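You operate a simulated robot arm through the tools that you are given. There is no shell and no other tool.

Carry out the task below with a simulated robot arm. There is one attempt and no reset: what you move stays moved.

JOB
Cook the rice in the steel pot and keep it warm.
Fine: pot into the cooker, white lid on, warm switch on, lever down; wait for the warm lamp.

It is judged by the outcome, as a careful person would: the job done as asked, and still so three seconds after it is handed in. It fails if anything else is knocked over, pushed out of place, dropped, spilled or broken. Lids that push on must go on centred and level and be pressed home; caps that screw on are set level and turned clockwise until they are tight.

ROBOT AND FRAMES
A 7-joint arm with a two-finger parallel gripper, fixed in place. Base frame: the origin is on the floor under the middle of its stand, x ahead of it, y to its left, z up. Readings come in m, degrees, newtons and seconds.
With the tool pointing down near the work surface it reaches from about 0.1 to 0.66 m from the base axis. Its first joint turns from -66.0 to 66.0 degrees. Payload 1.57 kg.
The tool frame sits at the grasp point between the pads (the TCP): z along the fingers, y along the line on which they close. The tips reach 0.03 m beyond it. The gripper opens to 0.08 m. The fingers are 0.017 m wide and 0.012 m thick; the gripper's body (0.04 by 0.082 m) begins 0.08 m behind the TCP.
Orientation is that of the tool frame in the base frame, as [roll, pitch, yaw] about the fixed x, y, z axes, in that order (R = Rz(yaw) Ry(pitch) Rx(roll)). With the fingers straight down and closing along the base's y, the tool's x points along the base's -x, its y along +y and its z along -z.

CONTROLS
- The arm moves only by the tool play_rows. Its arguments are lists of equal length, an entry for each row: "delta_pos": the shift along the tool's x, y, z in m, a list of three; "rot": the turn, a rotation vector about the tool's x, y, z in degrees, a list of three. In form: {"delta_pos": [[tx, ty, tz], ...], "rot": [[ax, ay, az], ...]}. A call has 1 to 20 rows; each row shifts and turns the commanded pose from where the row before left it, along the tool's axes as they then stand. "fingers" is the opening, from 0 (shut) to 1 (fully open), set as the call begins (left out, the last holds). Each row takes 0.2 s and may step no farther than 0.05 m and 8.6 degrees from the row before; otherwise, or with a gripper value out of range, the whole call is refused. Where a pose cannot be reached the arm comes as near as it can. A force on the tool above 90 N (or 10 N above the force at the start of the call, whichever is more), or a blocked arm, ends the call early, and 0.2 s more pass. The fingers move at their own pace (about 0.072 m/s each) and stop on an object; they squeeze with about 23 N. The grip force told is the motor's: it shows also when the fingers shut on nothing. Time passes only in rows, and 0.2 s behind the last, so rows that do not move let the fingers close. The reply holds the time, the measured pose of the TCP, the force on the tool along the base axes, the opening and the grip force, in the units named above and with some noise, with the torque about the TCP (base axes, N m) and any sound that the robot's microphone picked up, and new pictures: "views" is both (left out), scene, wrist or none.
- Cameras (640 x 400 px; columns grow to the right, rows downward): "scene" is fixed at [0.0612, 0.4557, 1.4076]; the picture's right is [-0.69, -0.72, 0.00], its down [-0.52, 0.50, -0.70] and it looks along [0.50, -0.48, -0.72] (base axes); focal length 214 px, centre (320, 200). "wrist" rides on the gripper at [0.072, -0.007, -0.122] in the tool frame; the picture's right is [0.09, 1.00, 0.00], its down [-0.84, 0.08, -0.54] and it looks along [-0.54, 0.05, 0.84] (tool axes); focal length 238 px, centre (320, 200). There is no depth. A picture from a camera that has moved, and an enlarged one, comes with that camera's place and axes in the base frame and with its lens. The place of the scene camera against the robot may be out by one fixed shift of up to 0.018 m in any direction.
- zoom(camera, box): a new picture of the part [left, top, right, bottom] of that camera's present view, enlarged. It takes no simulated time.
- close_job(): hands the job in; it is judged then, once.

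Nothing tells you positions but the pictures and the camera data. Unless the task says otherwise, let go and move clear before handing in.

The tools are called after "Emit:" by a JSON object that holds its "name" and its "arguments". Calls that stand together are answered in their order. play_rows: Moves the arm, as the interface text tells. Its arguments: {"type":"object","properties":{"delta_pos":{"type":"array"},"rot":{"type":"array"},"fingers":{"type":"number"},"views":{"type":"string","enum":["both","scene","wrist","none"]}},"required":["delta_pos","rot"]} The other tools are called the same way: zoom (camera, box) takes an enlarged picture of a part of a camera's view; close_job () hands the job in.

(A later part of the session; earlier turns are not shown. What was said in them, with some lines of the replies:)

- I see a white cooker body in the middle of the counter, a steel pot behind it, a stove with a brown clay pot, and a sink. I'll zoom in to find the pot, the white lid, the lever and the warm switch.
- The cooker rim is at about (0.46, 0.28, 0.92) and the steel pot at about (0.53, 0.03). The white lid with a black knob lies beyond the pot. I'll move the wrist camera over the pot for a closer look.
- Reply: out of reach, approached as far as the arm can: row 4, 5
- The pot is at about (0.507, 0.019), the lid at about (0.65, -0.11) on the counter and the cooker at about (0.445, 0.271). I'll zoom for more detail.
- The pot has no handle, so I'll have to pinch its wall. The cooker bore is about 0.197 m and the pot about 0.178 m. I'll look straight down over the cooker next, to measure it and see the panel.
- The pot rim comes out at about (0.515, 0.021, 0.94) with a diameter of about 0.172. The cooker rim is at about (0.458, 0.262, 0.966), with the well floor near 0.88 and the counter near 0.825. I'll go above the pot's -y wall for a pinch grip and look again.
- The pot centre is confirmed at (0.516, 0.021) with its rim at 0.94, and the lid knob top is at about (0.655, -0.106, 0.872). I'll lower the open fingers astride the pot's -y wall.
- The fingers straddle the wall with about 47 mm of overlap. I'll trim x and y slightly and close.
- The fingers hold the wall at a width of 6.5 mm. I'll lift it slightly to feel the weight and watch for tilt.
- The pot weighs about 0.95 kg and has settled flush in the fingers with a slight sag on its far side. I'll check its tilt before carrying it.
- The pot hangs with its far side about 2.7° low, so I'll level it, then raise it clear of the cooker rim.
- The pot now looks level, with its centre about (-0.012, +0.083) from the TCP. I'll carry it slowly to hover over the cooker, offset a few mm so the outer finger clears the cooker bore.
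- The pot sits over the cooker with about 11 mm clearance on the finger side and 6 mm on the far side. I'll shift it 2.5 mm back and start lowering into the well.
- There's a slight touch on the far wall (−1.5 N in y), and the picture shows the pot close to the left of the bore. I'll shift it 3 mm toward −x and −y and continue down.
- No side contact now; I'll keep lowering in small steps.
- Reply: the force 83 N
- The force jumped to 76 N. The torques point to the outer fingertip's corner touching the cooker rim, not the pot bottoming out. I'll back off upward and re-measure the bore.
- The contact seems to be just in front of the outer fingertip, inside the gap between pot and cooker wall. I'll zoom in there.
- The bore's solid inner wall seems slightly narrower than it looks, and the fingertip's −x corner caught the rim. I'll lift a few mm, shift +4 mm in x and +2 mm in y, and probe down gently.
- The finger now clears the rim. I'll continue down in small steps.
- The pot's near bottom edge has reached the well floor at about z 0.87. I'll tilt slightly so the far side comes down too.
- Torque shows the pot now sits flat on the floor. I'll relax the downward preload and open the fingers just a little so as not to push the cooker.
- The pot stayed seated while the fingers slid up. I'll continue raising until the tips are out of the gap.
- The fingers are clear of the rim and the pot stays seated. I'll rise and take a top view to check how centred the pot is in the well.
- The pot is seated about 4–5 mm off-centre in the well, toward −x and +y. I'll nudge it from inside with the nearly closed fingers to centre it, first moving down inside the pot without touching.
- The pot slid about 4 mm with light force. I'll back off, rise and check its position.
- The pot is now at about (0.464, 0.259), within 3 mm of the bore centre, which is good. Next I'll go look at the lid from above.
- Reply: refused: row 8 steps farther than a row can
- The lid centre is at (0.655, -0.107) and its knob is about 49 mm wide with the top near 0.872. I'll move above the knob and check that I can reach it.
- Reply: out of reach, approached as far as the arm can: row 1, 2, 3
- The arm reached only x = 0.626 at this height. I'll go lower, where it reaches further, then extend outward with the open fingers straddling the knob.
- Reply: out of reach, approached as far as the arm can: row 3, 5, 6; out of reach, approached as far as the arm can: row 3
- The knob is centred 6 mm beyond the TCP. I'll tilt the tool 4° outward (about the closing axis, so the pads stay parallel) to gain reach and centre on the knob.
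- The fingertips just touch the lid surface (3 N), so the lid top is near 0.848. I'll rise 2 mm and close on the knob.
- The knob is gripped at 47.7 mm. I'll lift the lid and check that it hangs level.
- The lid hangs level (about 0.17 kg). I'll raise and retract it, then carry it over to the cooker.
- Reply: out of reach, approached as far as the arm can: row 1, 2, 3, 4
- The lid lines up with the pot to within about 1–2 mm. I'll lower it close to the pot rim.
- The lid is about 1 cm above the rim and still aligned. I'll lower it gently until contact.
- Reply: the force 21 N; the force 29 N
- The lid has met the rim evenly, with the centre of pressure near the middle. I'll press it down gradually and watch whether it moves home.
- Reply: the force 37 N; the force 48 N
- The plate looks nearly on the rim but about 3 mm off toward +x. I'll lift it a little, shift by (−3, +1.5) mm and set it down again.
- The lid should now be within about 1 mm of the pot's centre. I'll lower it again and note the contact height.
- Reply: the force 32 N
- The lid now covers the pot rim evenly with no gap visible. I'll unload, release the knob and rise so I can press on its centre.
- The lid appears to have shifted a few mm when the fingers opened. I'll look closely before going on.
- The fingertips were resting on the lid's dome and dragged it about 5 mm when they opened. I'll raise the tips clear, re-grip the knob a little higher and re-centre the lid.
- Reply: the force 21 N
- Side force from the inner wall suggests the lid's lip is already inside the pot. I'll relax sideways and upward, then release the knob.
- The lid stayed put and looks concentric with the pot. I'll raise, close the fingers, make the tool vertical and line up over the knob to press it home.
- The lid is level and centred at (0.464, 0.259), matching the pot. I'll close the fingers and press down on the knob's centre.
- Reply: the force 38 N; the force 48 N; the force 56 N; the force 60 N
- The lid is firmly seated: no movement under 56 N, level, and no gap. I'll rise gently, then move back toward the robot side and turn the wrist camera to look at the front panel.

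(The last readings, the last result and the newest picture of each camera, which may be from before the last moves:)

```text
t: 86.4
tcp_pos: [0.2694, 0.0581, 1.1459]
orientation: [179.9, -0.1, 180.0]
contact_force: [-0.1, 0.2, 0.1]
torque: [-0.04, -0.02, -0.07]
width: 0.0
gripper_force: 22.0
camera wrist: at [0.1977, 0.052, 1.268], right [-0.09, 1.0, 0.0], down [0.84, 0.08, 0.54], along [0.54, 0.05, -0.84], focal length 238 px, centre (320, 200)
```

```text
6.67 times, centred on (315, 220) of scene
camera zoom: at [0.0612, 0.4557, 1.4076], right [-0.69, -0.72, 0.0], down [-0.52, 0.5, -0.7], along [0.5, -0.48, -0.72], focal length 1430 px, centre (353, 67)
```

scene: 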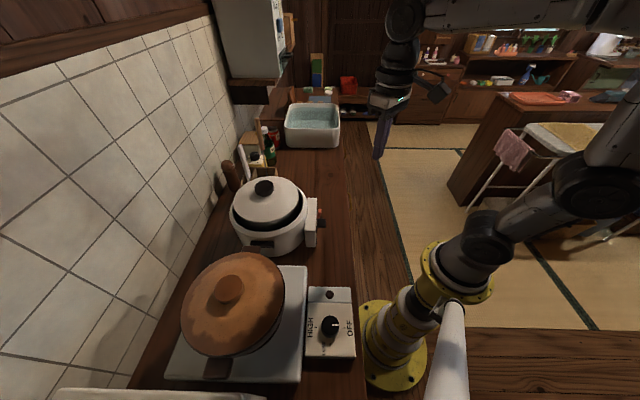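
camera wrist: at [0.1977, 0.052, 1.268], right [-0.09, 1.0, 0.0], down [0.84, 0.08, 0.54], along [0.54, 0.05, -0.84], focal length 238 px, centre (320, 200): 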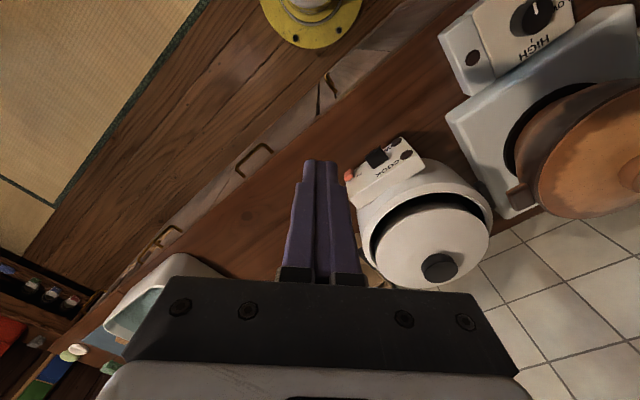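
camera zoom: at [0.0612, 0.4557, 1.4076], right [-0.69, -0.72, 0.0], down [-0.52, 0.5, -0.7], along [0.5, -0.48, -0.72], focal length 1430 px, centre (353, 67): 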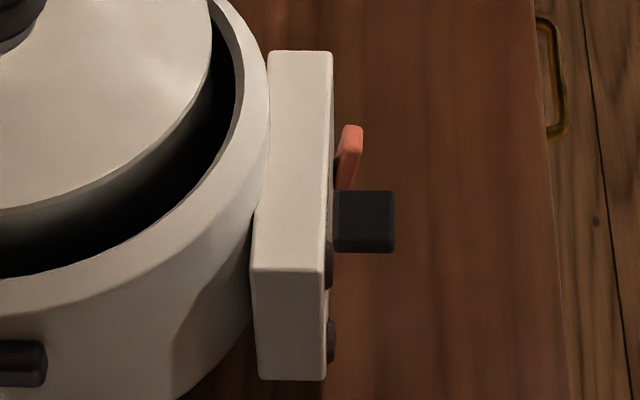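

The panel has COOK and WARM lamps, a black lever, and an orange ON/OFF switch. I'll turn the tool to face it for a frontal look.

Emit:
{"name": "play_rows", "arguments": {"delta_pos": [[0, 0, 0.015], [0, 0, 0.015], [0, 0, 0.015], [0, 0, 0.015], [0, 0, 0.015], [0, 0, 0.015], [0, 0, 0], [0, 0, 0], [0, 0, 0], [0, 0, 0], [0, 0, 0]], "rot": [[0, 0, -7.6], [0, 0, -7.6], [0, 0, -7.6], [0, 0, -7.6], [0, 0, -7.6], [0, 0, -7.6], [0, -7, 0], [0, -7, 0], [0, -7, 0], [0, -7, 0], [0, 0, 0]], "views": "both"}}

```text
t: 88.8
tcp_pos: [0.27, 0.0595, 1.0559]
orientation: [-180.0, 28.2, -134.5]
contact_force: [-0.7, 0.1, 0.4]
torque: [0.02, 0.03, 0.04]
width: 0.0002
gripper_force: 21.2
camera wrist: at [0.1906, -0.031, 1.1291], right [-0.77, 0.64, -0.04], down [0.28, 0.4, 0.87], along [0.57, 0.66, -0.49], focal length 238 px, centre (320, 200)
```

scene: 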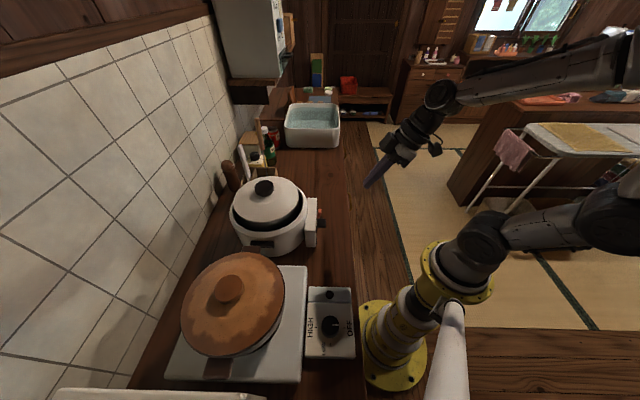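
wrist: 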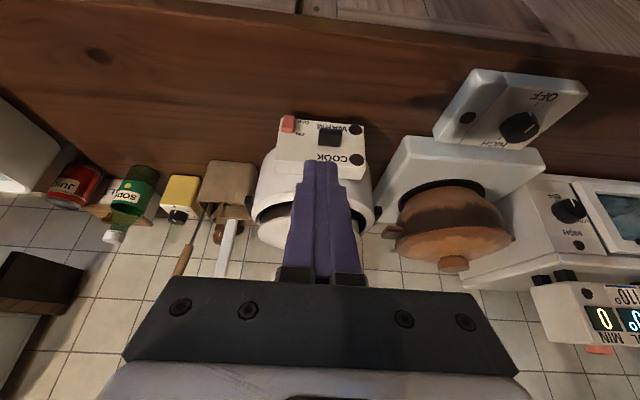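

Emit:
{"name": "zoom", "arguments": {"camera": "wrist", "box": [265, 100, 385, 180]}}

Emit:
{"name": "zoom", "arguments": {"camera": "wrist", "box": [270, 105, 330, 145]}}

```text
5.00 times, centred on (325, 140) of wrist
camera zoom: at [0.1906, -0.031, 1.1291], right [-0.77, 0.64, -0.04], down [0.28, 0.4, 0.87], along [0.57, 0.66, -0.49], focal length 1192 px, centre (295, 500)
```

zoom: 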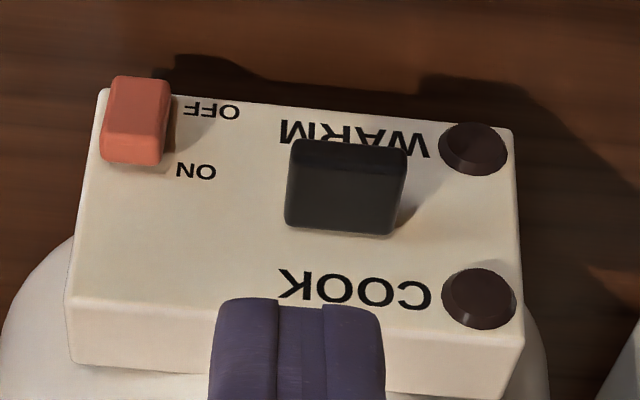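

```text
10.00 times, centred on (300, 125) of wrist
camera zoom: at [0.1906, -0.031, 1.1291], right [-0.77, 0.64, -0.04], down [0.28, 0.4, 0.87], along [0.57, 0.66, -0.49], focal length 2384 px, centre (520, 950)
```

zoom: 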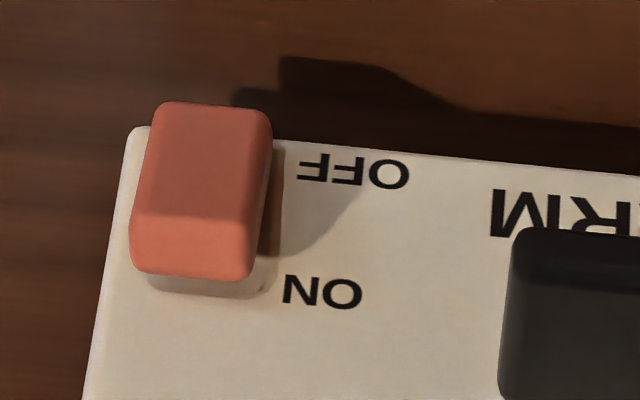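

I can read the panel. The orange rocker is OFF now, with its upper ON end sticking out, and the black lever sits mid-panel with its top near z 0.90. I'll straighten the tool and stage the closed fingers in front of the rocker.

Emit:
{"name": "play_rows", "arguments": {"delta_pos": [[0, 0, 0], [0, 0, 0], [0, 0, 0], [0, 0, 0], [-0.0233, -0.013, 0.015], [-0.0233, -0.013, 0.015], [-0.0232, -0.013, 0.015], [0, 0, 0.02], [0, 0, 0]], "rot": [[0, 7, 0], [0, 7, 0], [0, 7, 0], [0, 7, 0], [0, 0, 0], [0, 0, 0], [0, 0, 0], [0, 0, 0], [0, 0, 0]], "views": "both"}}

Emit:
{"name": "zoom", "arguments": {"camera": "wrist", "box": [220, 60, 420, 220]}}

Emit:
{"name": "zoom", "arguments": {"camera": "scene", "box": [280, 120, 360, 250]}}

```text
t: 90.8
tcp_pos: [0.3474, 0.0863, 0.991]
orientation: [179.9, 0.2, -134.4]
contact_force: [0.5, 0.0, 0.0]
torque: [0.01, 0.02, 0.02]
width: 0.0
gripper_force: 21.4
camera wrist: at [0.3032, 0.0286, 1.1133], right [-0.78, 0.63, 0.0], down [0.53, 0.65, 0.54], along [0.34, 0.42, -0.84], focal length 238 px, centre (320, 200)
```

scene: 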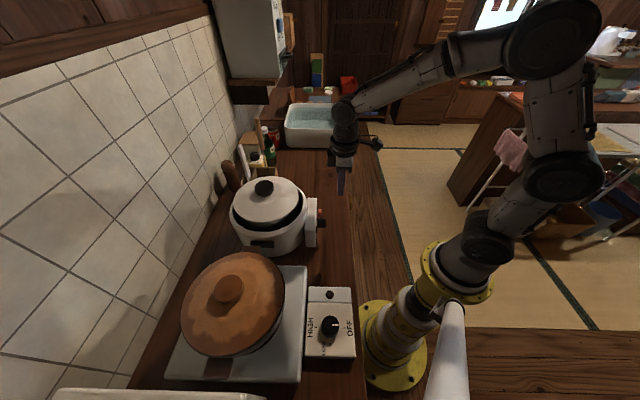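
wrist: 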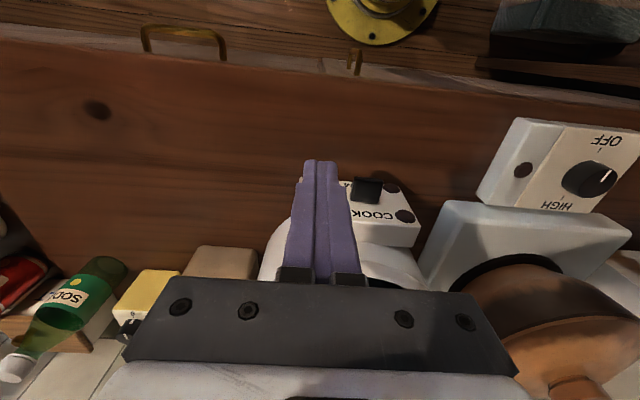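

```text
2.50 times, centred on (320, 140) of wrist
camera zoom: at [0.3032, 0.0286, 1.1133], right [-0.78, 0.63, 0.0], down [0.53, 0.65, 0.54], along [0.34, 0.42, -0.84], focal length 596 px, centre (320, 350)
```

zoom: 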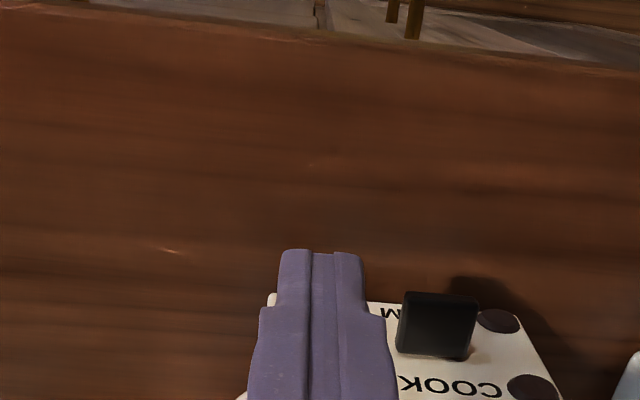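

```text
3.08 times, centred on (320, 185) of scene
camera zoom: at [0.0612, 0.4557, 1.4076], right [-0.69, -0.72, 0.0], down [-0.52, 0.5, -0.7], along [0.5, -0.48, -0.72], focal length 660 px, centre (320, 246)
```

zoom: 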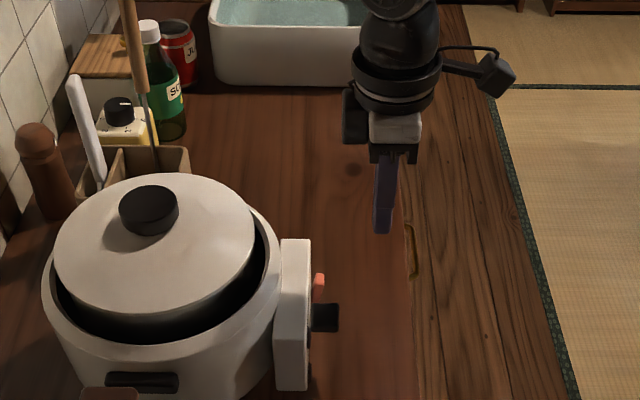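

Emit:
{"name": "play_rows", "arguments": {"delta_pos": [[0, -0.003, 0.02], [0, 0, 0.03], [0, 0, 0.034], [0, 0, 0]], "rot": [[0, 0, 0], [0, 0, 0], [0, 0, 0], [0, 0, 0]], "views": "both"}}

Emit:
{"name": "zoom", "arguments": {"camera": "scene", "box": [295, 160, 355, 245]}}

Emit:
{"name": "zoom", "arguments": {"camera": "wrist", "box": [220, 100, 460, 280]}}

```text
t: 91.8
tcp_pos: [0.3472, 0.082, 0.9071]
orientation: [179.9, 0.1, -134.3]
contact_force: [-0.4, -0.1, 0.5]
torque: [0.02, 0.03, -0.02]
width: 0.0
gripper_force: 21.3
camera wrist: at [0.3019, 0.025, 1.0294], right [-0.78, 0.63, 0.0], down [0.53, 0.65, 0.54], along [0.34, 0.42, -0.84], focal length 238 px, centre (320, 200)
```

scene: 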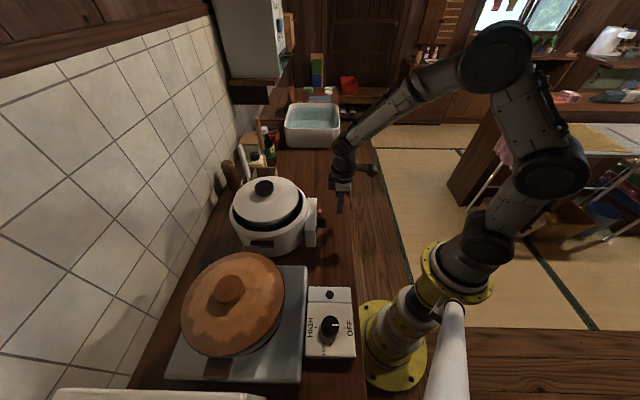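
wrist: 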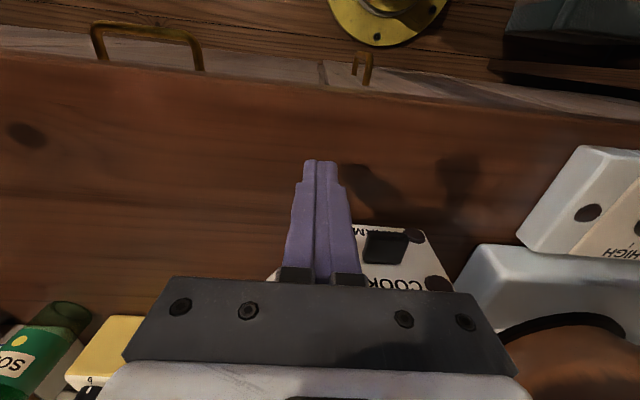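

```text
4.71 times, centred on (325, 202) of scene
camera zoom: at [0.0612, 0.4557, 1.4076], right [-0.69, -0.72, 0.0], down [-0.52, 0.5, -0.7], along [0.5, -0.48, -0.72], focal length 1009 px, centre (296, 188)
```

zoom: 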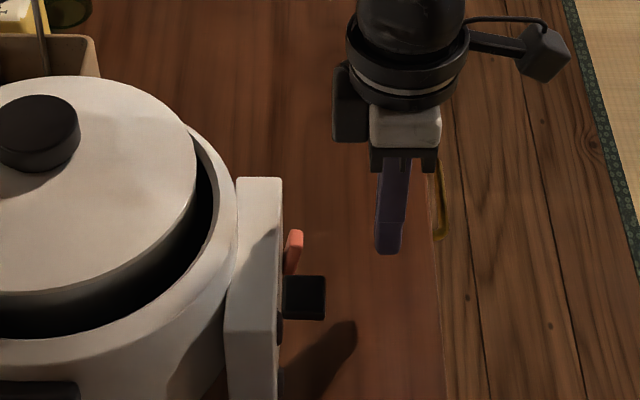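

```text
2.22 times, centred on (340, 190) of wrist
camera zoom: at [0.3019, 0.025, 1.0294], right [-0.78, 0.63, 0.0], down [0.53, 0.65, 0.54], along [0.34, 0.42, -0.84], focal length 530 px, centre (276, 222)
```

zoom: 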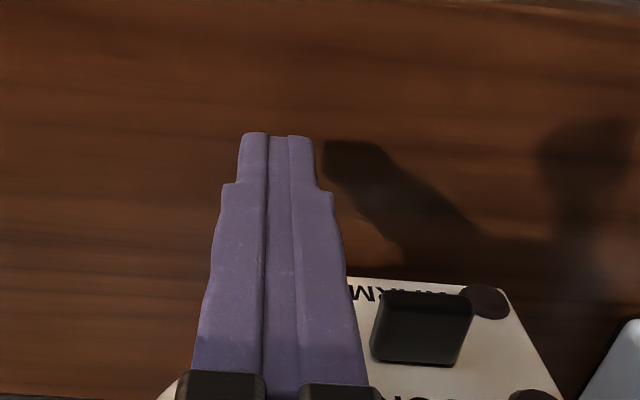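

The fingertip is level with the rocker's upper half. I'll advance toward the panel until just short of contact.

Emit:
{"name": "play_rows", "arguments": {"delta_pos": [[-0.018, 0, 0], [-0.018, 0, 0], [0, 0, 0]], "rot": [[0, 0, 0], [0, 0, 0], [0, 0, 0]], "views": "both"}}

Emit:
{"name": "zoom", "arguments": {"camera": "scene", "box": [295, 180, 335, 235]}}

Emit:
{"name": "zoom", "arguments": {"camera": "wrist", "box": [220, 100, 460, 280]}}

```text
t: 92.6
tcp_pos: [0.3753, 0.1073, 0.9081]
orientation: [180.0, 0.2, -134.4]
contact_force: [0.3, 0.0, -0.8]
torque: [-0.06, 0.0, -0.02]
width: 0.0
gripper_force: 21.3
camera wrist: at [0.3295, 0.0505, 1.0298], right [-0.78, 0.63, 0.0], down [0.53, 0.65, 0.54], along [0.34, 0.42, -0.84], focal length 238 px, centre (320, 200)
```

scene: 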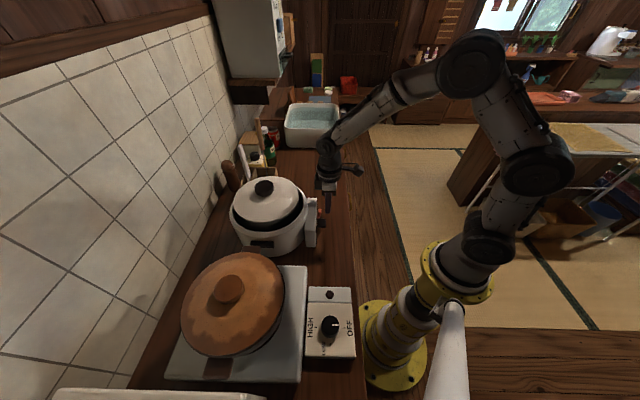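
wrist: 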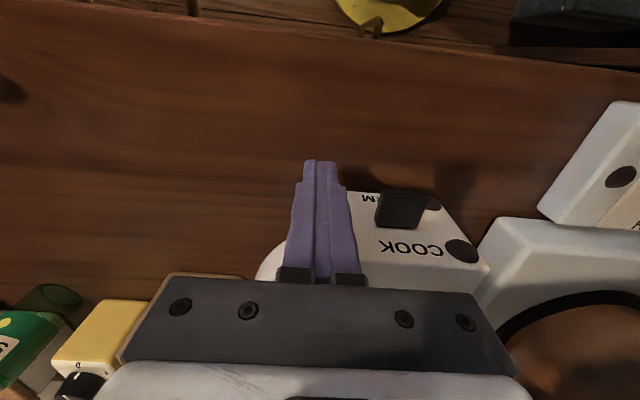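

```text
7.27 times, centred on (315, 208) of scene
camera zoom: at [0.0612, 0.4557, 1.4076], right [-0.69, -0.72, 0.0], down [-0.52, 0.5, -0.7], along [0.5, -0.48, -0.72], focal length 1560 px, centre (356, 146)
```

zoom: 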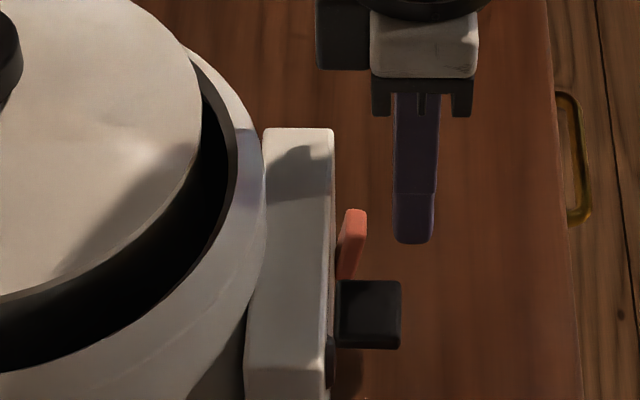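

```text
2.22 times, centred on (340, 190) of wrist
camera zoom: at [0.3295, 0.0505, 1.0298], right [-0.78, 0.63, 0.0], down [0.53, 0.65, 0.54], along [0.34, 0.42, -0.84], focal length 530 px, centre (276, 222)
```

zoom: 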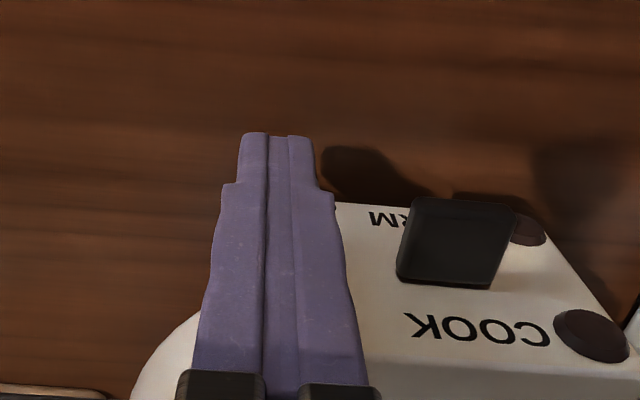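

About 12 mm remain to the rocker. I'll advance slowly and press the ON end in.

Emit:
{"name": "play_rows", "arguments": {"delta_pos": [[-0.005, 0, 0], [-0.005, 0, 0], [0, 0, 0]], "rot": [[0, 0, 0], [0, 0, 0], [0, 0, 0]], "views": "none"}}

Emit:
{"name": "play_rows", "arguments": {"delta_pos": [[-0.003, 0, 0], [0, 0, 0]], "rot": [[0, 0, 0], [0, 0, 0]], "views": "none"}}

Emit:
{"name": "play_rows", "arguments": {"delta_pos": [[-0.003, 0, 0], [0, 0, 0]], "rot": [[0, 0, 0], [0, 0, 0]], "views": "scene"}}

Emit:
{"name": "zoom", "arguments": {"camera": "scene", "box": [295, 180, 335, 235]}}

```text
t: 93.4
tcp_pos: [0.3801, 0.1127, 0.9072]
orientation: [179.9, 0.1, -134.4]
contact_force: [0.5, -0.7, -1.2]
torque: [-0.03, -0.01, 0.0]
width: 0.0
gripper_force: 21.4
```

```text
t: 94.0
tcp_pos: [0.3831, 0.1149, 0.9077]
orientation: [179.9, 0.1, -134.4]
contact_force: [-0.5, -0.6, 0.9]
torque: [-0.03, 0.01, -0.01]
width: 0.0
gripper_force: 21.5
```

```text
t: 94.6
tcp_pos: [0.385, 0.1175, 0.9073]
orientation: [180.0, 0.1, -134.4]
contact_force: [-0.1, -1.0, 0.8]
torque: [0.01, -0.01, 0.02]
width: 0.0
gripper_force: 21.8
```

scene: 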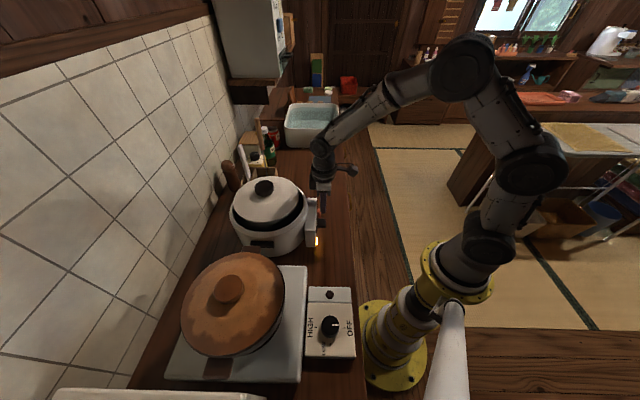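

```text
7.27 times, centred on (315, 208) of scene
camera zoom: at [0.0612, 0.4557, 1.4076], right [-0.69, -0.72, 0.0], down [-0.52, 0.5, -0.7], along [0.5, -0.48, -0.72], focal length 1560 px, centre (356, 146)
```

zoom: 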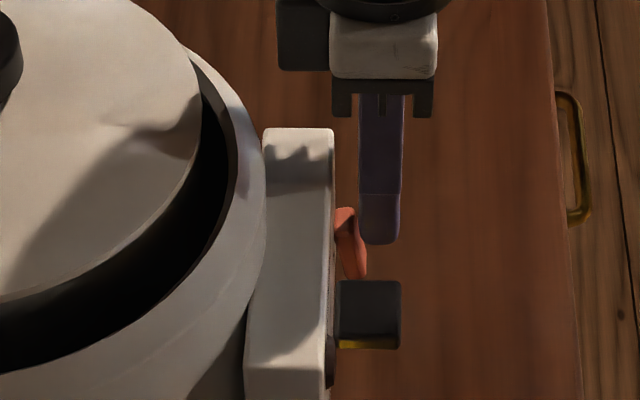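

The rocker flipped to ON and an amber glow appeared near the WARM lamp. I'll back off and look at the panel.

Emit:
{"name": "play_rows", "arguments": {"delta_pos": [[0.01, 0, 0], [0.03, 0, 0], [0, 0, -0.04], [0, 0, -0.04], [0, 0.03, 0], [0, 0.03, 0], [0, 0, 0]], "rot": [[0, 0, 0], [0, 0, 0], [0, 0, 0], [0, 0, 0], [0, 0, 0], [0, 0, 0], [0, 0, 0]], "views": "both"}}

Emit:
{"name": "zoom", "arguments": {"camera": "wrist", "box": [220, 120, 420, 280]}}

Emit:
{"name": "zoom", "arguments": {"camera": "scene", "box": [295, 180, 335, 255]}}

```text
t: 96.2
tcp_pos: [0.3146, 0.1316, 0.9899]
orientation: [179.9, 0.1, -134.4]
contact_force: [-0.2, 0.5, -0.5]
torque: [0.0, 0.0, -0.01]
width: 0.0
gripper_force: 20.9
camera wrist: at [0.2696, 0.0751, 1.1114], right [-0.78, 0.63, 0.0], down [0.53, 0.65, 0.54], along [0.34, 0.42, -0.84], focal length 238 px, centre (320, 200)
```

scene: 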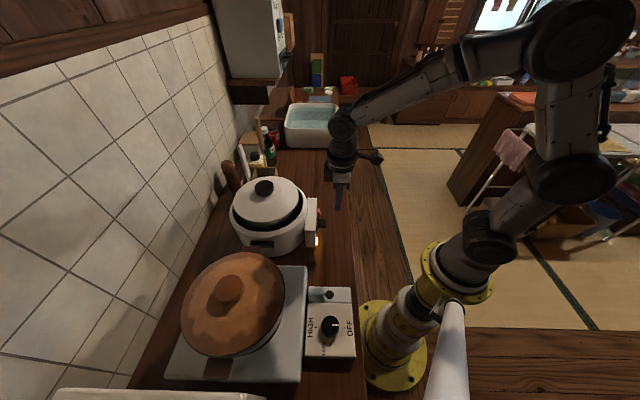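
wrist: 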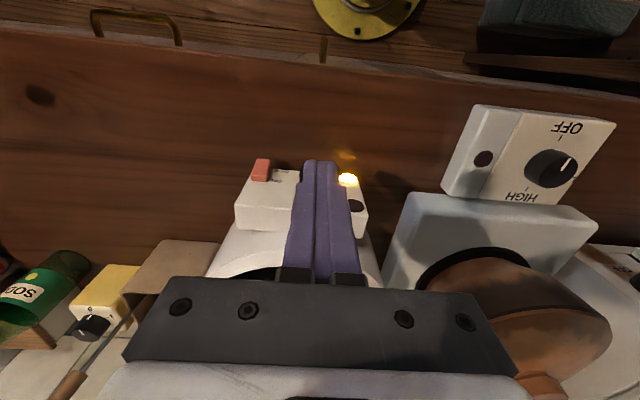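

```text
2.50 times, centred on (320, 200) of wrist
camera zoom: at [0.2696, 0.0751, 1.1114], right [-0.78, 0.63, 0.0], down [0.53, 0.65, 0.54], along [0.34, 0.42, -0.84], focal length 596 px, centre (320, 200)
```

zoom: 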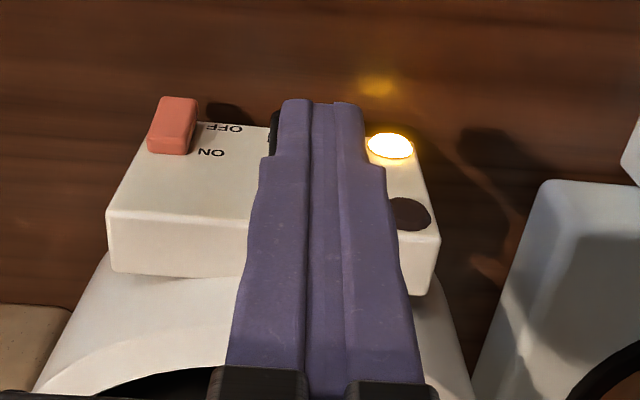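

```text
5.33 times, centred on (315, 218) of scene
camera zoom: at [0.0612, 0.4557, 1.4076], right [-0.69, -0.72, 0.0], down [-0.52, 0.5, -0.7], along [0.5, -0.48, -0.72], focal length 1144 px, centre (347, 107)
```

zoom: 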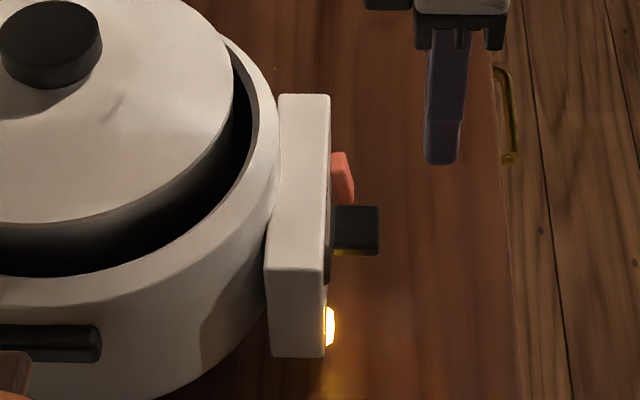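

The WARM lamp is lit now that the switch is ON. Next I'll position above the lever and press it down.

Emit:
{"name": "play_rows", "arguments": {"delta_pos": [[-0.018, 0, 0], [-0.017, 0, 0], [0, 0, 0.02], [0, 0, 0.02], [0, 0, 0.008], [0, 0, 0]], "rot": [[0, 0, 0], [0, 0, 0], [0, 0, 0], [0, 0, 0], [0, 0, 0], [0, 0, 0]], "views": "both"}}

Emit:
{"name": "zoom", "arguments": {"camera": "scene", "box": [295, 180, 335, 255]}}

Emit:
{"name": "zoom", "arguments": {"camera": "wrist", "box": [220, 120, 420, 280]}}

```text
t: 97.6
tcp_pos: [0.3392, 0.1561, 0.9409]
orientation: [179.8, 0.1, -134.4]
contact_force: [-0.1, -0.6, -0.3]
torque: [0.0, 0.0, 0.01]
width: 0.0
gripper_force: 21.1
camera wrist: at [0.2948, 0.0998, 1.0632], right [-0.78, 0.63, 0.0], down [0.53, 0.65, 0.54], along [0.34, 0.42, -0.84], focal length 238 px, centre (320, 200)
```

scene: 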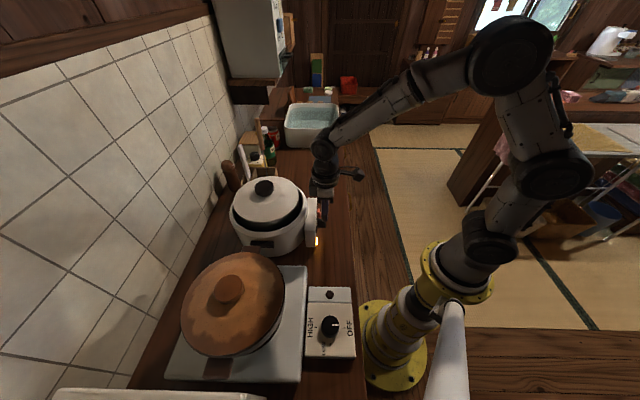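
wrist: 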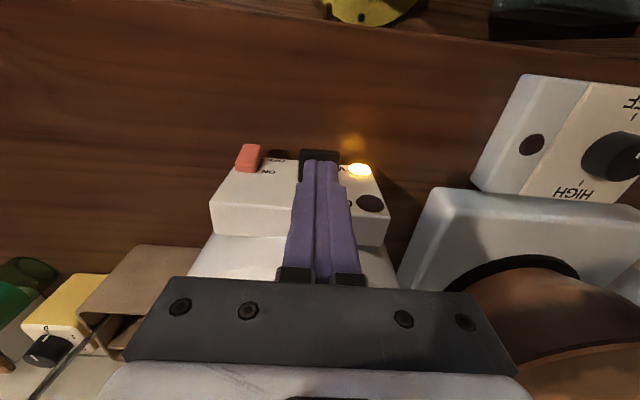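

```text
5.33 times, centred on (315, 218) of scene
camera zoom: at [0.0612, 0.4557, 1.4076], right [-0.69, -0.72, 0.0], down [-0.52, 0.5, -0.7], along [0.5, -0.48, -0.72], focal length 1144 px, centre (347, 107)
```

zoom: 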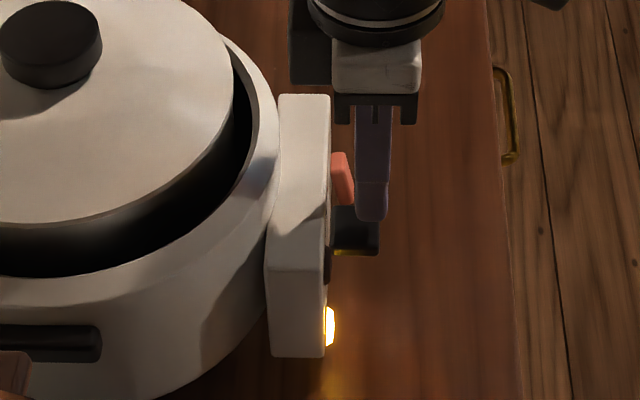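

```text
2.50 times, centred on (320, 200) of wrist
camera zoom: at [0.2948, 0.0998, 1.0632], right [-0.78, 0.63, 0.0], down [0.53, 0.65, 0.54], along [0.34, 0.42, -0.84], focal length 596 px, centre (320, 200)
```

zoom: 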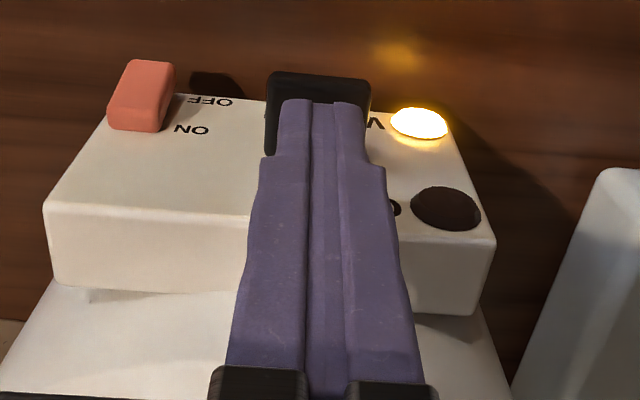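

Emit:
{"name": "play_rows", "arguments": {"delta_pos": [[-0.004, 0, 0], [0, 0, 0.004], [0, 0, 0]], "rot": [[0, 0, 0], [0, 0, 0], [0, 0, 0]], "views": "none"}}

Emit:
{"name": "play_rows", "arguments": {"delta_pos": [[0, 0, 0.004], [0, 0, 0.004], [0, 0, 0]], "rot": [[0, 0, 0], [0, 0, 0], [0, 0, 0]], "views": "scene"}}

Emit:
{"name": "zoom", "arguments": {"camera": "scene", "box": [295, 180, 335, 255]}}

```text
t: 98.4
tcp_pos: [0.3422, 0.158, 0.9364]
orientation: [179.9, 0.2, -134.4]
contact_force: [-0.1, 0.0, 1.1]
torque: [0.0, 0.04, 0.03]
width: 0.0
gripper_force: 21.4
```

```text
t: 99.2
tcp_pos: [0.3413, 0.1588, 0.9275]
orientation: [179.9, 0.2, -134.4]
contact_force: [0.1, 0.8, -0.2]
torque: [0.04, 0.0, -0.02]
width: 0.0004
gripper_force: 21.0
```

scene: 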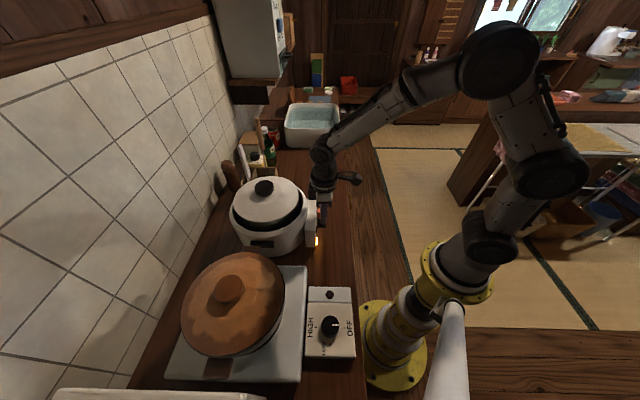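

```text
5.33 times, centred on (315, 218) of scene
camera zoom: at [0.0612, 0.4557, 1.4076], right [-0.69, -0.72, 0.0], down [-0.52, 0.5, -0.7], along [0.5, -0.48, -0.72], focal length 1144 px, centre (347, 107)
```

zoom: 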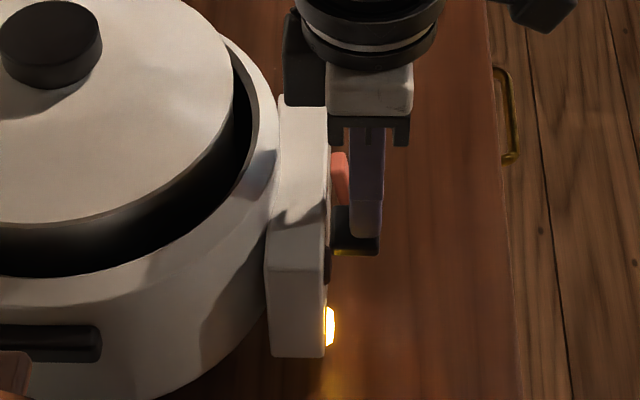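

Emit:
{"name": "play_rows", "arguments": {"delta_pos": [[0, 0, 0.004], [0, 0, 0]], "rot": [[0, 0, 0], [0, 0, 0]], "views": "none"}}

Emit:
{"name": "play_rows", "arguments": {"delta_pos": [[0, 0, 0.004], [0, 0, 0]], "rot": [[0, 0, 0], [0, 0, 0]], "views": "none"}}

Emit:
{"name": "play_rows", "arguments": {"delta_pos": [[0, 0, 0.004], [0, 0, 0]], "rot": [[0, 0, 0], [0, 0, 0]], "views": "scene"}}

Emit:
{"name": "zoom", "arguments": {"camera": "scene", "box": [295, 180, 335, 255]}}

```text
t: 99.8
tcp_pos: [0.3401, 0.1579, 0.9233]
orientation: [179.9, 0.2, -134.3]
contact_force: [0.5, 0.7, 1.7]
torque: [0.03, -0.02, 0.01]
width: 0.0001
gripper_force: 20.9
```

```text
t: 100.4
tcp_pos: [0.3407, 0.1582, 0.9195]
orientation: [179.9, 0.0, -134.3]
contact_force: [-0.9, 0.9, -0.3]
torque: [0.0, 0.02, -0.03]
width: 0.0
gripper_force: 20.6
```

```text
t: 101.0
tcp_pos: [0.3419, 0.1581, 0.9158]
orientation: [179.9, 0.1, -134.4]
contact_force: [-0.2, 0.0, -0.2]
torque: [0.0, 0.0, 0.03]
width: 0.0
gripper_force: 21.0
```

scene: 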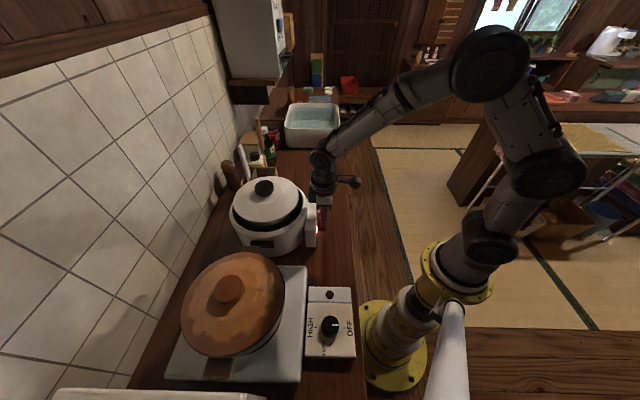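

```text
5.33 times, centred on (315, 218) of scene
camera zoom: at [0.0612, 0.4557, 1.4076], right [-0.69, -0.72, 0.0], down [-0.52, 0.5, -0.7], along [0.5, -0.48, -0.72], focal length 1144 px, centre (347, 107)
```

zoom: 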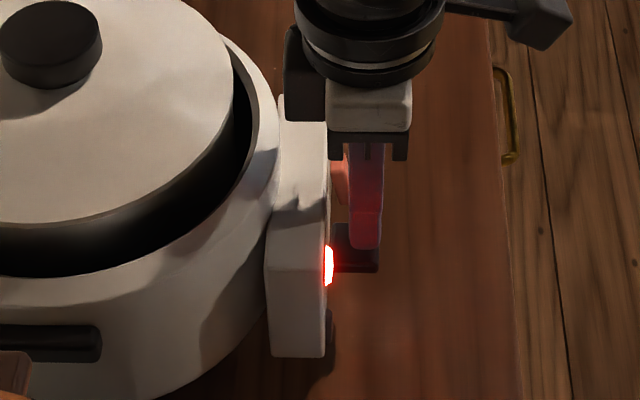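

The COOK lamp lit red and the lever went down. I'll press 2 mm more, then lift off and check that it stays latched.

Emit:
{"name": "play_rows", "arguments": {"delta_pos": [[0, 0, 0.002], [0, 0, 0]], "rot": [[0, 0, 0], [0, 0, 0]], "views": "none"}}

Emit:
{"name": "play_rows", "arguments": {"delta_pos": [[0, 0, -0.01], [0, 0, -0.03], [0, 0, -0.04], [0.03, 0, 0], [0.03, 0, 0], [0, 0, 0]], "rot": [[0, 0, 0], [0, 0, 0], [0, 0, 0], [0, 0, 0], [0, 0, 0], [0, 0, 0]], "views": "both"}}

Emit:
{"name": "zoom", "arguments": {"camera": "scene", "box": [295, 180, 335, 255]}}

Emit:
{"name": "zoom", "arguments": {"camera": "wrist", "box": [220, 120, 420, 280]}}

```text
t: 101.6
tcp_pos: [0.3415, 0.1589, 0.9143]
orientation: [179.8, 0.1, -134.4]
contact_force: [-0.1, -0.4, 0.0]
torque: [0.0, -0.03, 0.02]
width: 0.0001
gripper_force: 21.0
```

```text
t: 103.0
tcp_pos: [0.298, 0.1177, 0.9936]
orientation: [179.8, 0.2, -134.5]
contact_force: [-0.6, -0.3, 0.6]
torque: [-0.02, -0.03, -0.01]
width: 0.0
gripper_force: 21.0
camera wrist: at [0.2535, 0.0612, 1.1149], right [-0.78, 0.63, 0.0], down [0.53, 0.65, 0.54], along [0.34, 0.42, -0.84], focal length 238 px, centre (320, 200)
```

scene: 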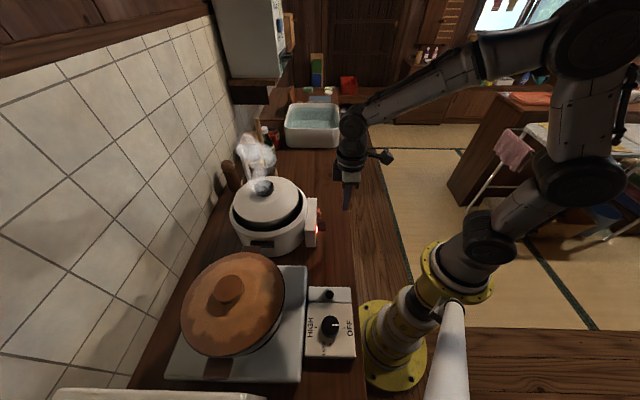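
wrist: 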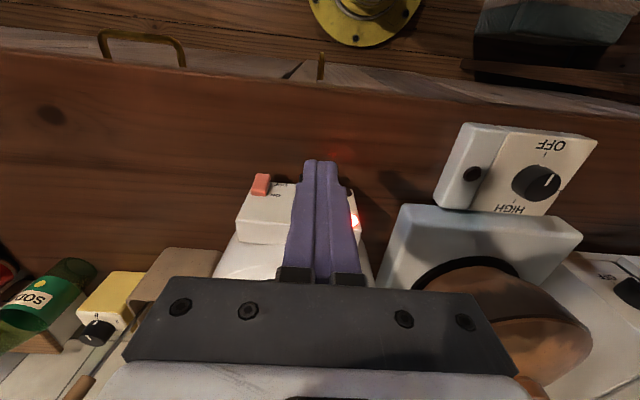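

```text
5.33 times, centred on (315, 218) of scene
camera zoom: at [0.0612, 0.4557, 1.4076], right [-0.69, -0.72, 0.0], down [-0.52, 0.5, -0.7], along [0.5, -0.48, -0.72], focal length 1144 px, centre (347, 107)
```

zoom: 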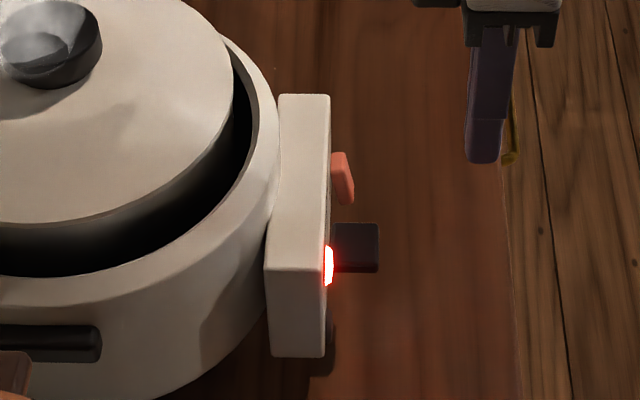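

```text
2.50 times, centred on (320, 200) of wrist
camera zoom: at [0.2535, 0.0612, 1.1149], right [-0.78, 0.63, 0.0], down [0.53, 0.65, 0.54], along [0.34, 0.42, -0.84], focal length 596 px, centre (320, 200)
```

zoom: 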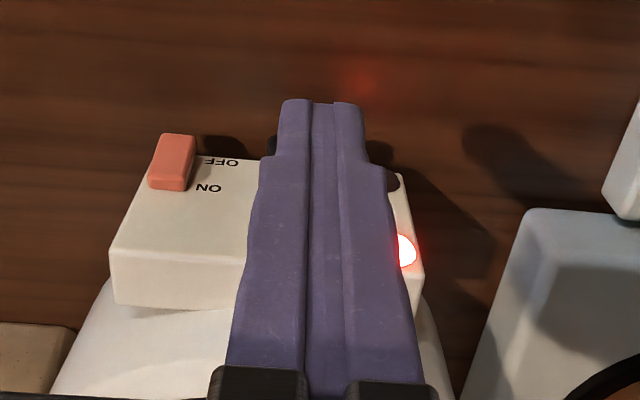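

The lever is latched, the COOK lamp is red, and steam is rising. I'll move the arm clear and wait for the WARM lamp.

Emit:
{"name": "play_rows", "arguments": {"delta_pos": [[0.02, 0, -0.03], [0.02, 0, -0.03], [0, -0.03, -0.02], [0, -0.03, 0], [0, 0, 0], [0, 0, 0], [0, 0, 0], [0, 0, 0], [0, 0, 0], [0, 0, 0], [0, 0, 0], [0, 0, 0], [0, 0, 0], [0, 0, 0], [0, 0, 0], [0, 0, 0], [0, 0, 0], [0, 0, 0], [0, 0, 0], [0, 0, 0]], "rot": [[0, 0, 0], [0, 0, 0], [0, 0, 0], [0, 0, 0], [0, 0, 0], [0, 0, 0], [0, 0, 0], [0, 0, 0], [0, 0, 0], [0, 0, 0], [0, 0, 0], [0, 0, 0], [0, 0, 0], [0, 0, 0], [0, 0, 0], [0, 0, 0], [0, 0, 0], [0, 0, 0], [0, 0, 0], [0, 0, 0]], "views": "both"}}

Emit:
{"name": "zoom", "arguments": {"camera": "scene", "box": [215, 150, 345, 260]}}

```text
t: 107.2
tcp_pos: [0.316, 0.0442, 1.0703]
orientation: [179.9, 0.2, -134.3]
contact_force: [0.0, 0.4, -0.3]
torque: [0.04, -0.03, 0.01]
width: 0.0001
gripper_force: 21.2
camera wrist: at [0.2711, -0.0126, 1.1927], right [-0.78, 0.63, 0.0], down [0.53, 0.65, 0.54], along [0.34, 0.42, -0.84], focal length 238 px, centre (320, 200)
```

scene: 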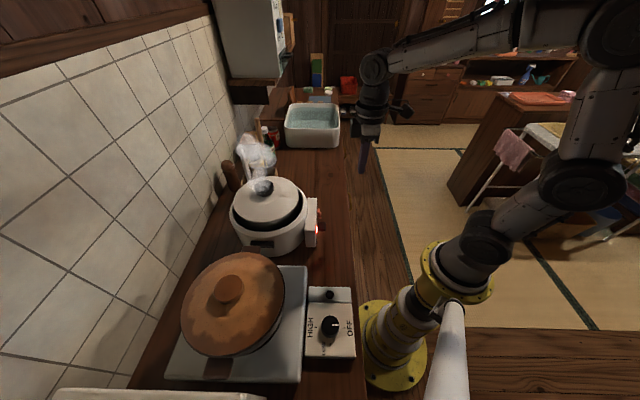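
wrist: 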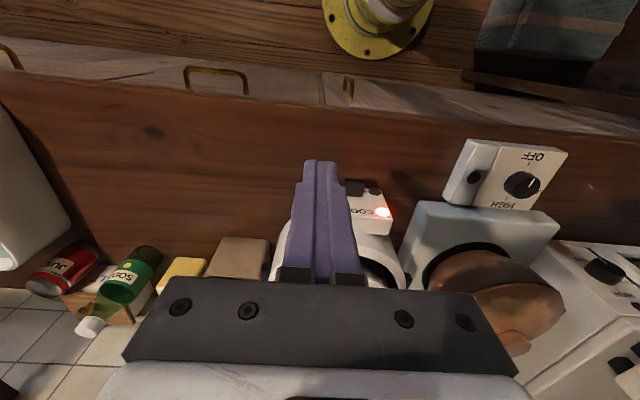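

```text
3.64 times, centred on (280, 205) of scene
camera zoom: at [0.0612, 0.4557, 1.4076], right [-0.69, -0.72, 0.0], down [-0.52, 0.5, -0.7], along [0.5, -0.48, -0.72], focal length 780 px, centre (466, 182)
```

zoom: 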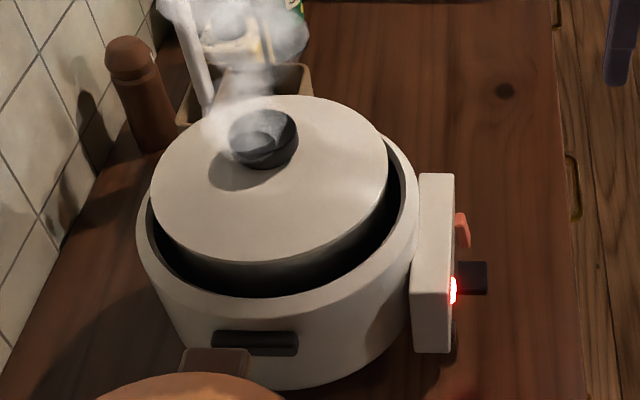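

Cooking is under way with red lamp and steam, and the arm is clear. I'll keep waiting for the WARM lamp.

Emit:
{"name": "play_rows", "arguments": {"delta_pos": [[0, 0, 0], [0, 0, 0], [0, 0, 0], [0, 0, 0], [0, 0, 0], [0, 0, 0], [0, 0, 0], [0, 0, 0], [0, 0, 0], [0, 0, 0], [0, 0, 0], [0, 0, 0], [0, 0, 0], [0, 0, 0], [0, 0, 0], [0, 0, 0], [0, 0, 0], [0, 0, 0], [0, 0, 0], [0, 0, 0]], "rot": [[0, 0, 0], [0, 0, 0], [0, 0, 0], [0, 0, 0], [0, 0, 0], [0, 0, 0], [0, 0, 0], [0, 0, 0], [0, 0, 0], [0, 0, 0], [0, 0, 0], [0, 0, 0], [0, 0, 0], [0, 0, 0], [0, 0, 0], [0, 0, 0], [0, 0, 0], [0, 0, 0], [0, 0, 0], [0, 0, 0]], "views": "none"}}

Emit:
{"name": "play_rows", "arguments": {"delta_pos": [[0, 0, 0], [0, 0, 0], [0, 0, 0], [0, 0, 0], [0, 0, 0], [0, 0, 0], [0, 0, 0], [0, 0, 0], [0, 0, 0], [0, 0, 0], [0, 0, 0], [0, 0, 0], [0, 0, 0], [0, 0, 0], [0, 0, 0], [0, 0, 0], [0, 0, 0], [0, 0, 0], [0, 0, 0], [0, 0, 0]], "rot": [[0, 0, 0], [0, 0, 0], [0, 0, 0], [0, 0, 0], [0, 0, 0], [0, 0, 0], [0, 0, 0], [0, 0, 0], [0, 0, 0], [0, 0, 0], [0, 0, 0], [0, 0, 0], [0, 0, 0], [0, 0, 0], [0, 0, 0], [0, 0, 0], [0, 0, 0], [0, 0, 0], [0, 0, 0], [0, 0, 0]], "views": "scene"}}

Emit:
{"name": "zoom", "arguments": {"camera": "scene", "box": [215, 150, 345, 260]}}

```text
t: 111.4
tcp_pos: [0.3162, 0.0431, 1.071]
orientation: [179.9, 0.0, -134.4]
contact_force: [-0.4, 0.5, -0.2]
torque: [-0.04, 0.0, -0.02]
width: 0.0002
gripper_force: 21.6
```

```text
t: 115.6
tcp_pos: [0.3155, 0.0433, 1.0722]
orientation: [179.8, 0.1, -134.4]
contact_force: [0.8, -0.1, 0.0]
torque: [0.01, 0.04, 0.02]
width: 0.0
gripper_force: 21.1
```

scene: 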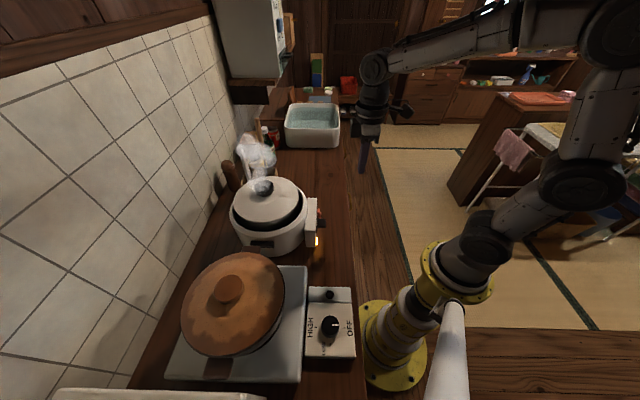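

```text
3.64 times, centred on (280, 205) of scene
camera zoom: at [0.0612, 0.4557, 1.4076], right [-0.69, -0.72, 0.0], down [-0.52, 0.5, -0.7], along [0.5, -0.48, -0.72], focal length 780 px, centre (466, 182)
```

zoom: 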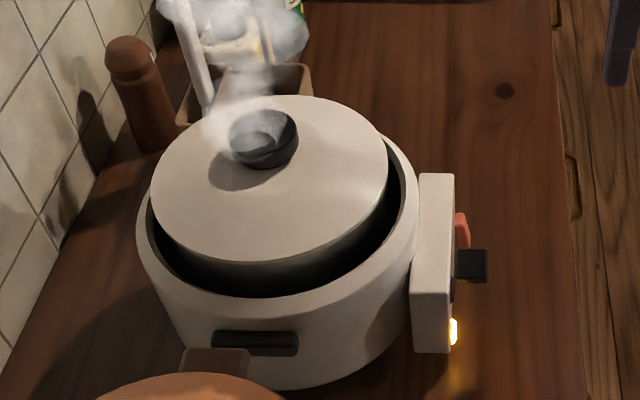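

The lever has popped up, the COOK lamp is off and the WARM lamp is lit. I'll wait a moment and make a final check of the whole scene.

Emit:
{"name": "play_rows", "arguments": {"delta_pos": [[0, 0, 0], [0, 0, 0], [0, 0, 0], [0, 0, 0], [0, 0, 0], [0, 0, 0], [0, 0, 0], [0, 0, 0], [0, 0, 0], [0, 0, 0]], "rot": [[0, 0, 0], [0, 0, 0], [0, 0, 0], [0, 0, 0], [0, 0, 0], [0, 0, 0], [0, 0, 0], [0, 0, 0], [0, 0, 0], [0, 0, 0]], "views": "both"}}

Emit:
{"name": "zoom", "arguments": {"camera": "wrist", "box": [240, 160, 440, 300]}}

Emit:
{"name": "zoom", "arguments": {"camera": "scene", "box": [210, 60, 370, 260]}}

```text
t: 117.8
tcp_pos: [0.3154, 0.0446, 1.0705]
orientation: [179.9, 0.0, -134.4]
contact_force: [0.0, 1.1, -0.2]
torque: [0.01, 0.03, -0.03]
width: 0.0001
gripper_force: 21.0
camera wrist: at [0.2711, -0.0126, 1.1927], right [-0.78, 0.63, 0.0], down [0.53, 0.65, 0.54], along [0.34, 0.42, -0.84], focal length 238 px, centre (320, 200)
```

scene: 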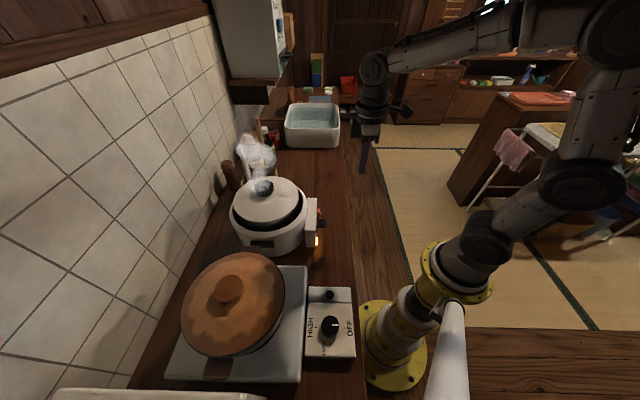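
wrist: 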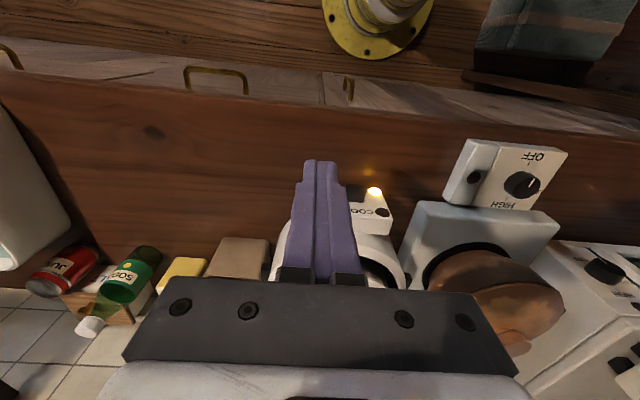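

```text
2.86 times, centred on (340, 230) of wrist
camera zoom: at [0.2711, -0.0126, 1.1927], right [-0.78, 0.63, 0.0], down [0.53, 0.65, 0.54], along [0.34, 0.42, -0.84], focal length 681 px, centre (263, 114)
```

zoom: 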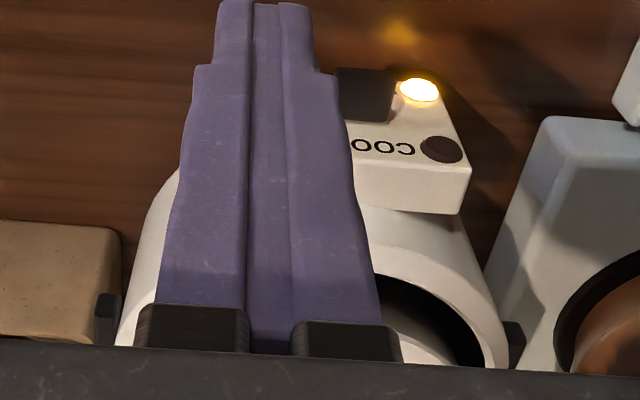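

```text
2.00 times, centred on (290, 160) of scene
camera zoom: at [0.0612, 0.4557, 1.4076], right [-0.69, -0.72, 0.0], down [-0.52, 0.5, -0.7], along [0.5, -0.48, -0.72], focal length 429 px, centre (380, 280)
```

zoom: 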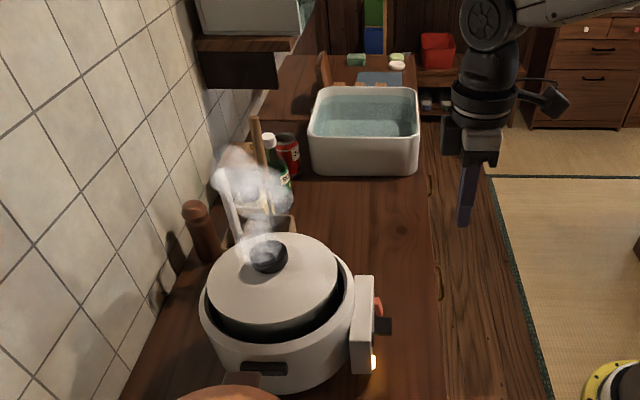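

The pot is in the cooker with the lid level and centred on it. The warm switch is ON, cooking has finished, and the WARM lamp is lit. Everything else is still in its place and the arm is clear, so I'm handing the job in.

Emit:
{"name": "close_job", "arguments": {}}

```text
The job is handed in.
```

The rice is cooked and on keep-warm, and I've handed the job in.

- **Pot and lid:** The steel pot sits on the floor of the cooker, about 3 mm off its centre. The white lid is on, centred on the pot and level. Pressing on its knob with about 56 N moved it no further.
- **Switch and lamps:** I set the warm switch to ON and pressed the lever down. The COOK lamp came on and steam rose. Then the lever came back up, the COOK lamp went out and the WARM lamp lit. It was still lit about two seconds later, just before I handed in.
- **Contact along the way:** While I lowered the pot, a fingertip pressed on the cooker rim with about 76 N, so I backed off and shifted a few millimetres. The lid also slid about 5 mm when I first let go, so I gripped it again and re-centred it.

The final pictures showed nothing knocked over, spilled or out of place, and the arm is clear of the counter.
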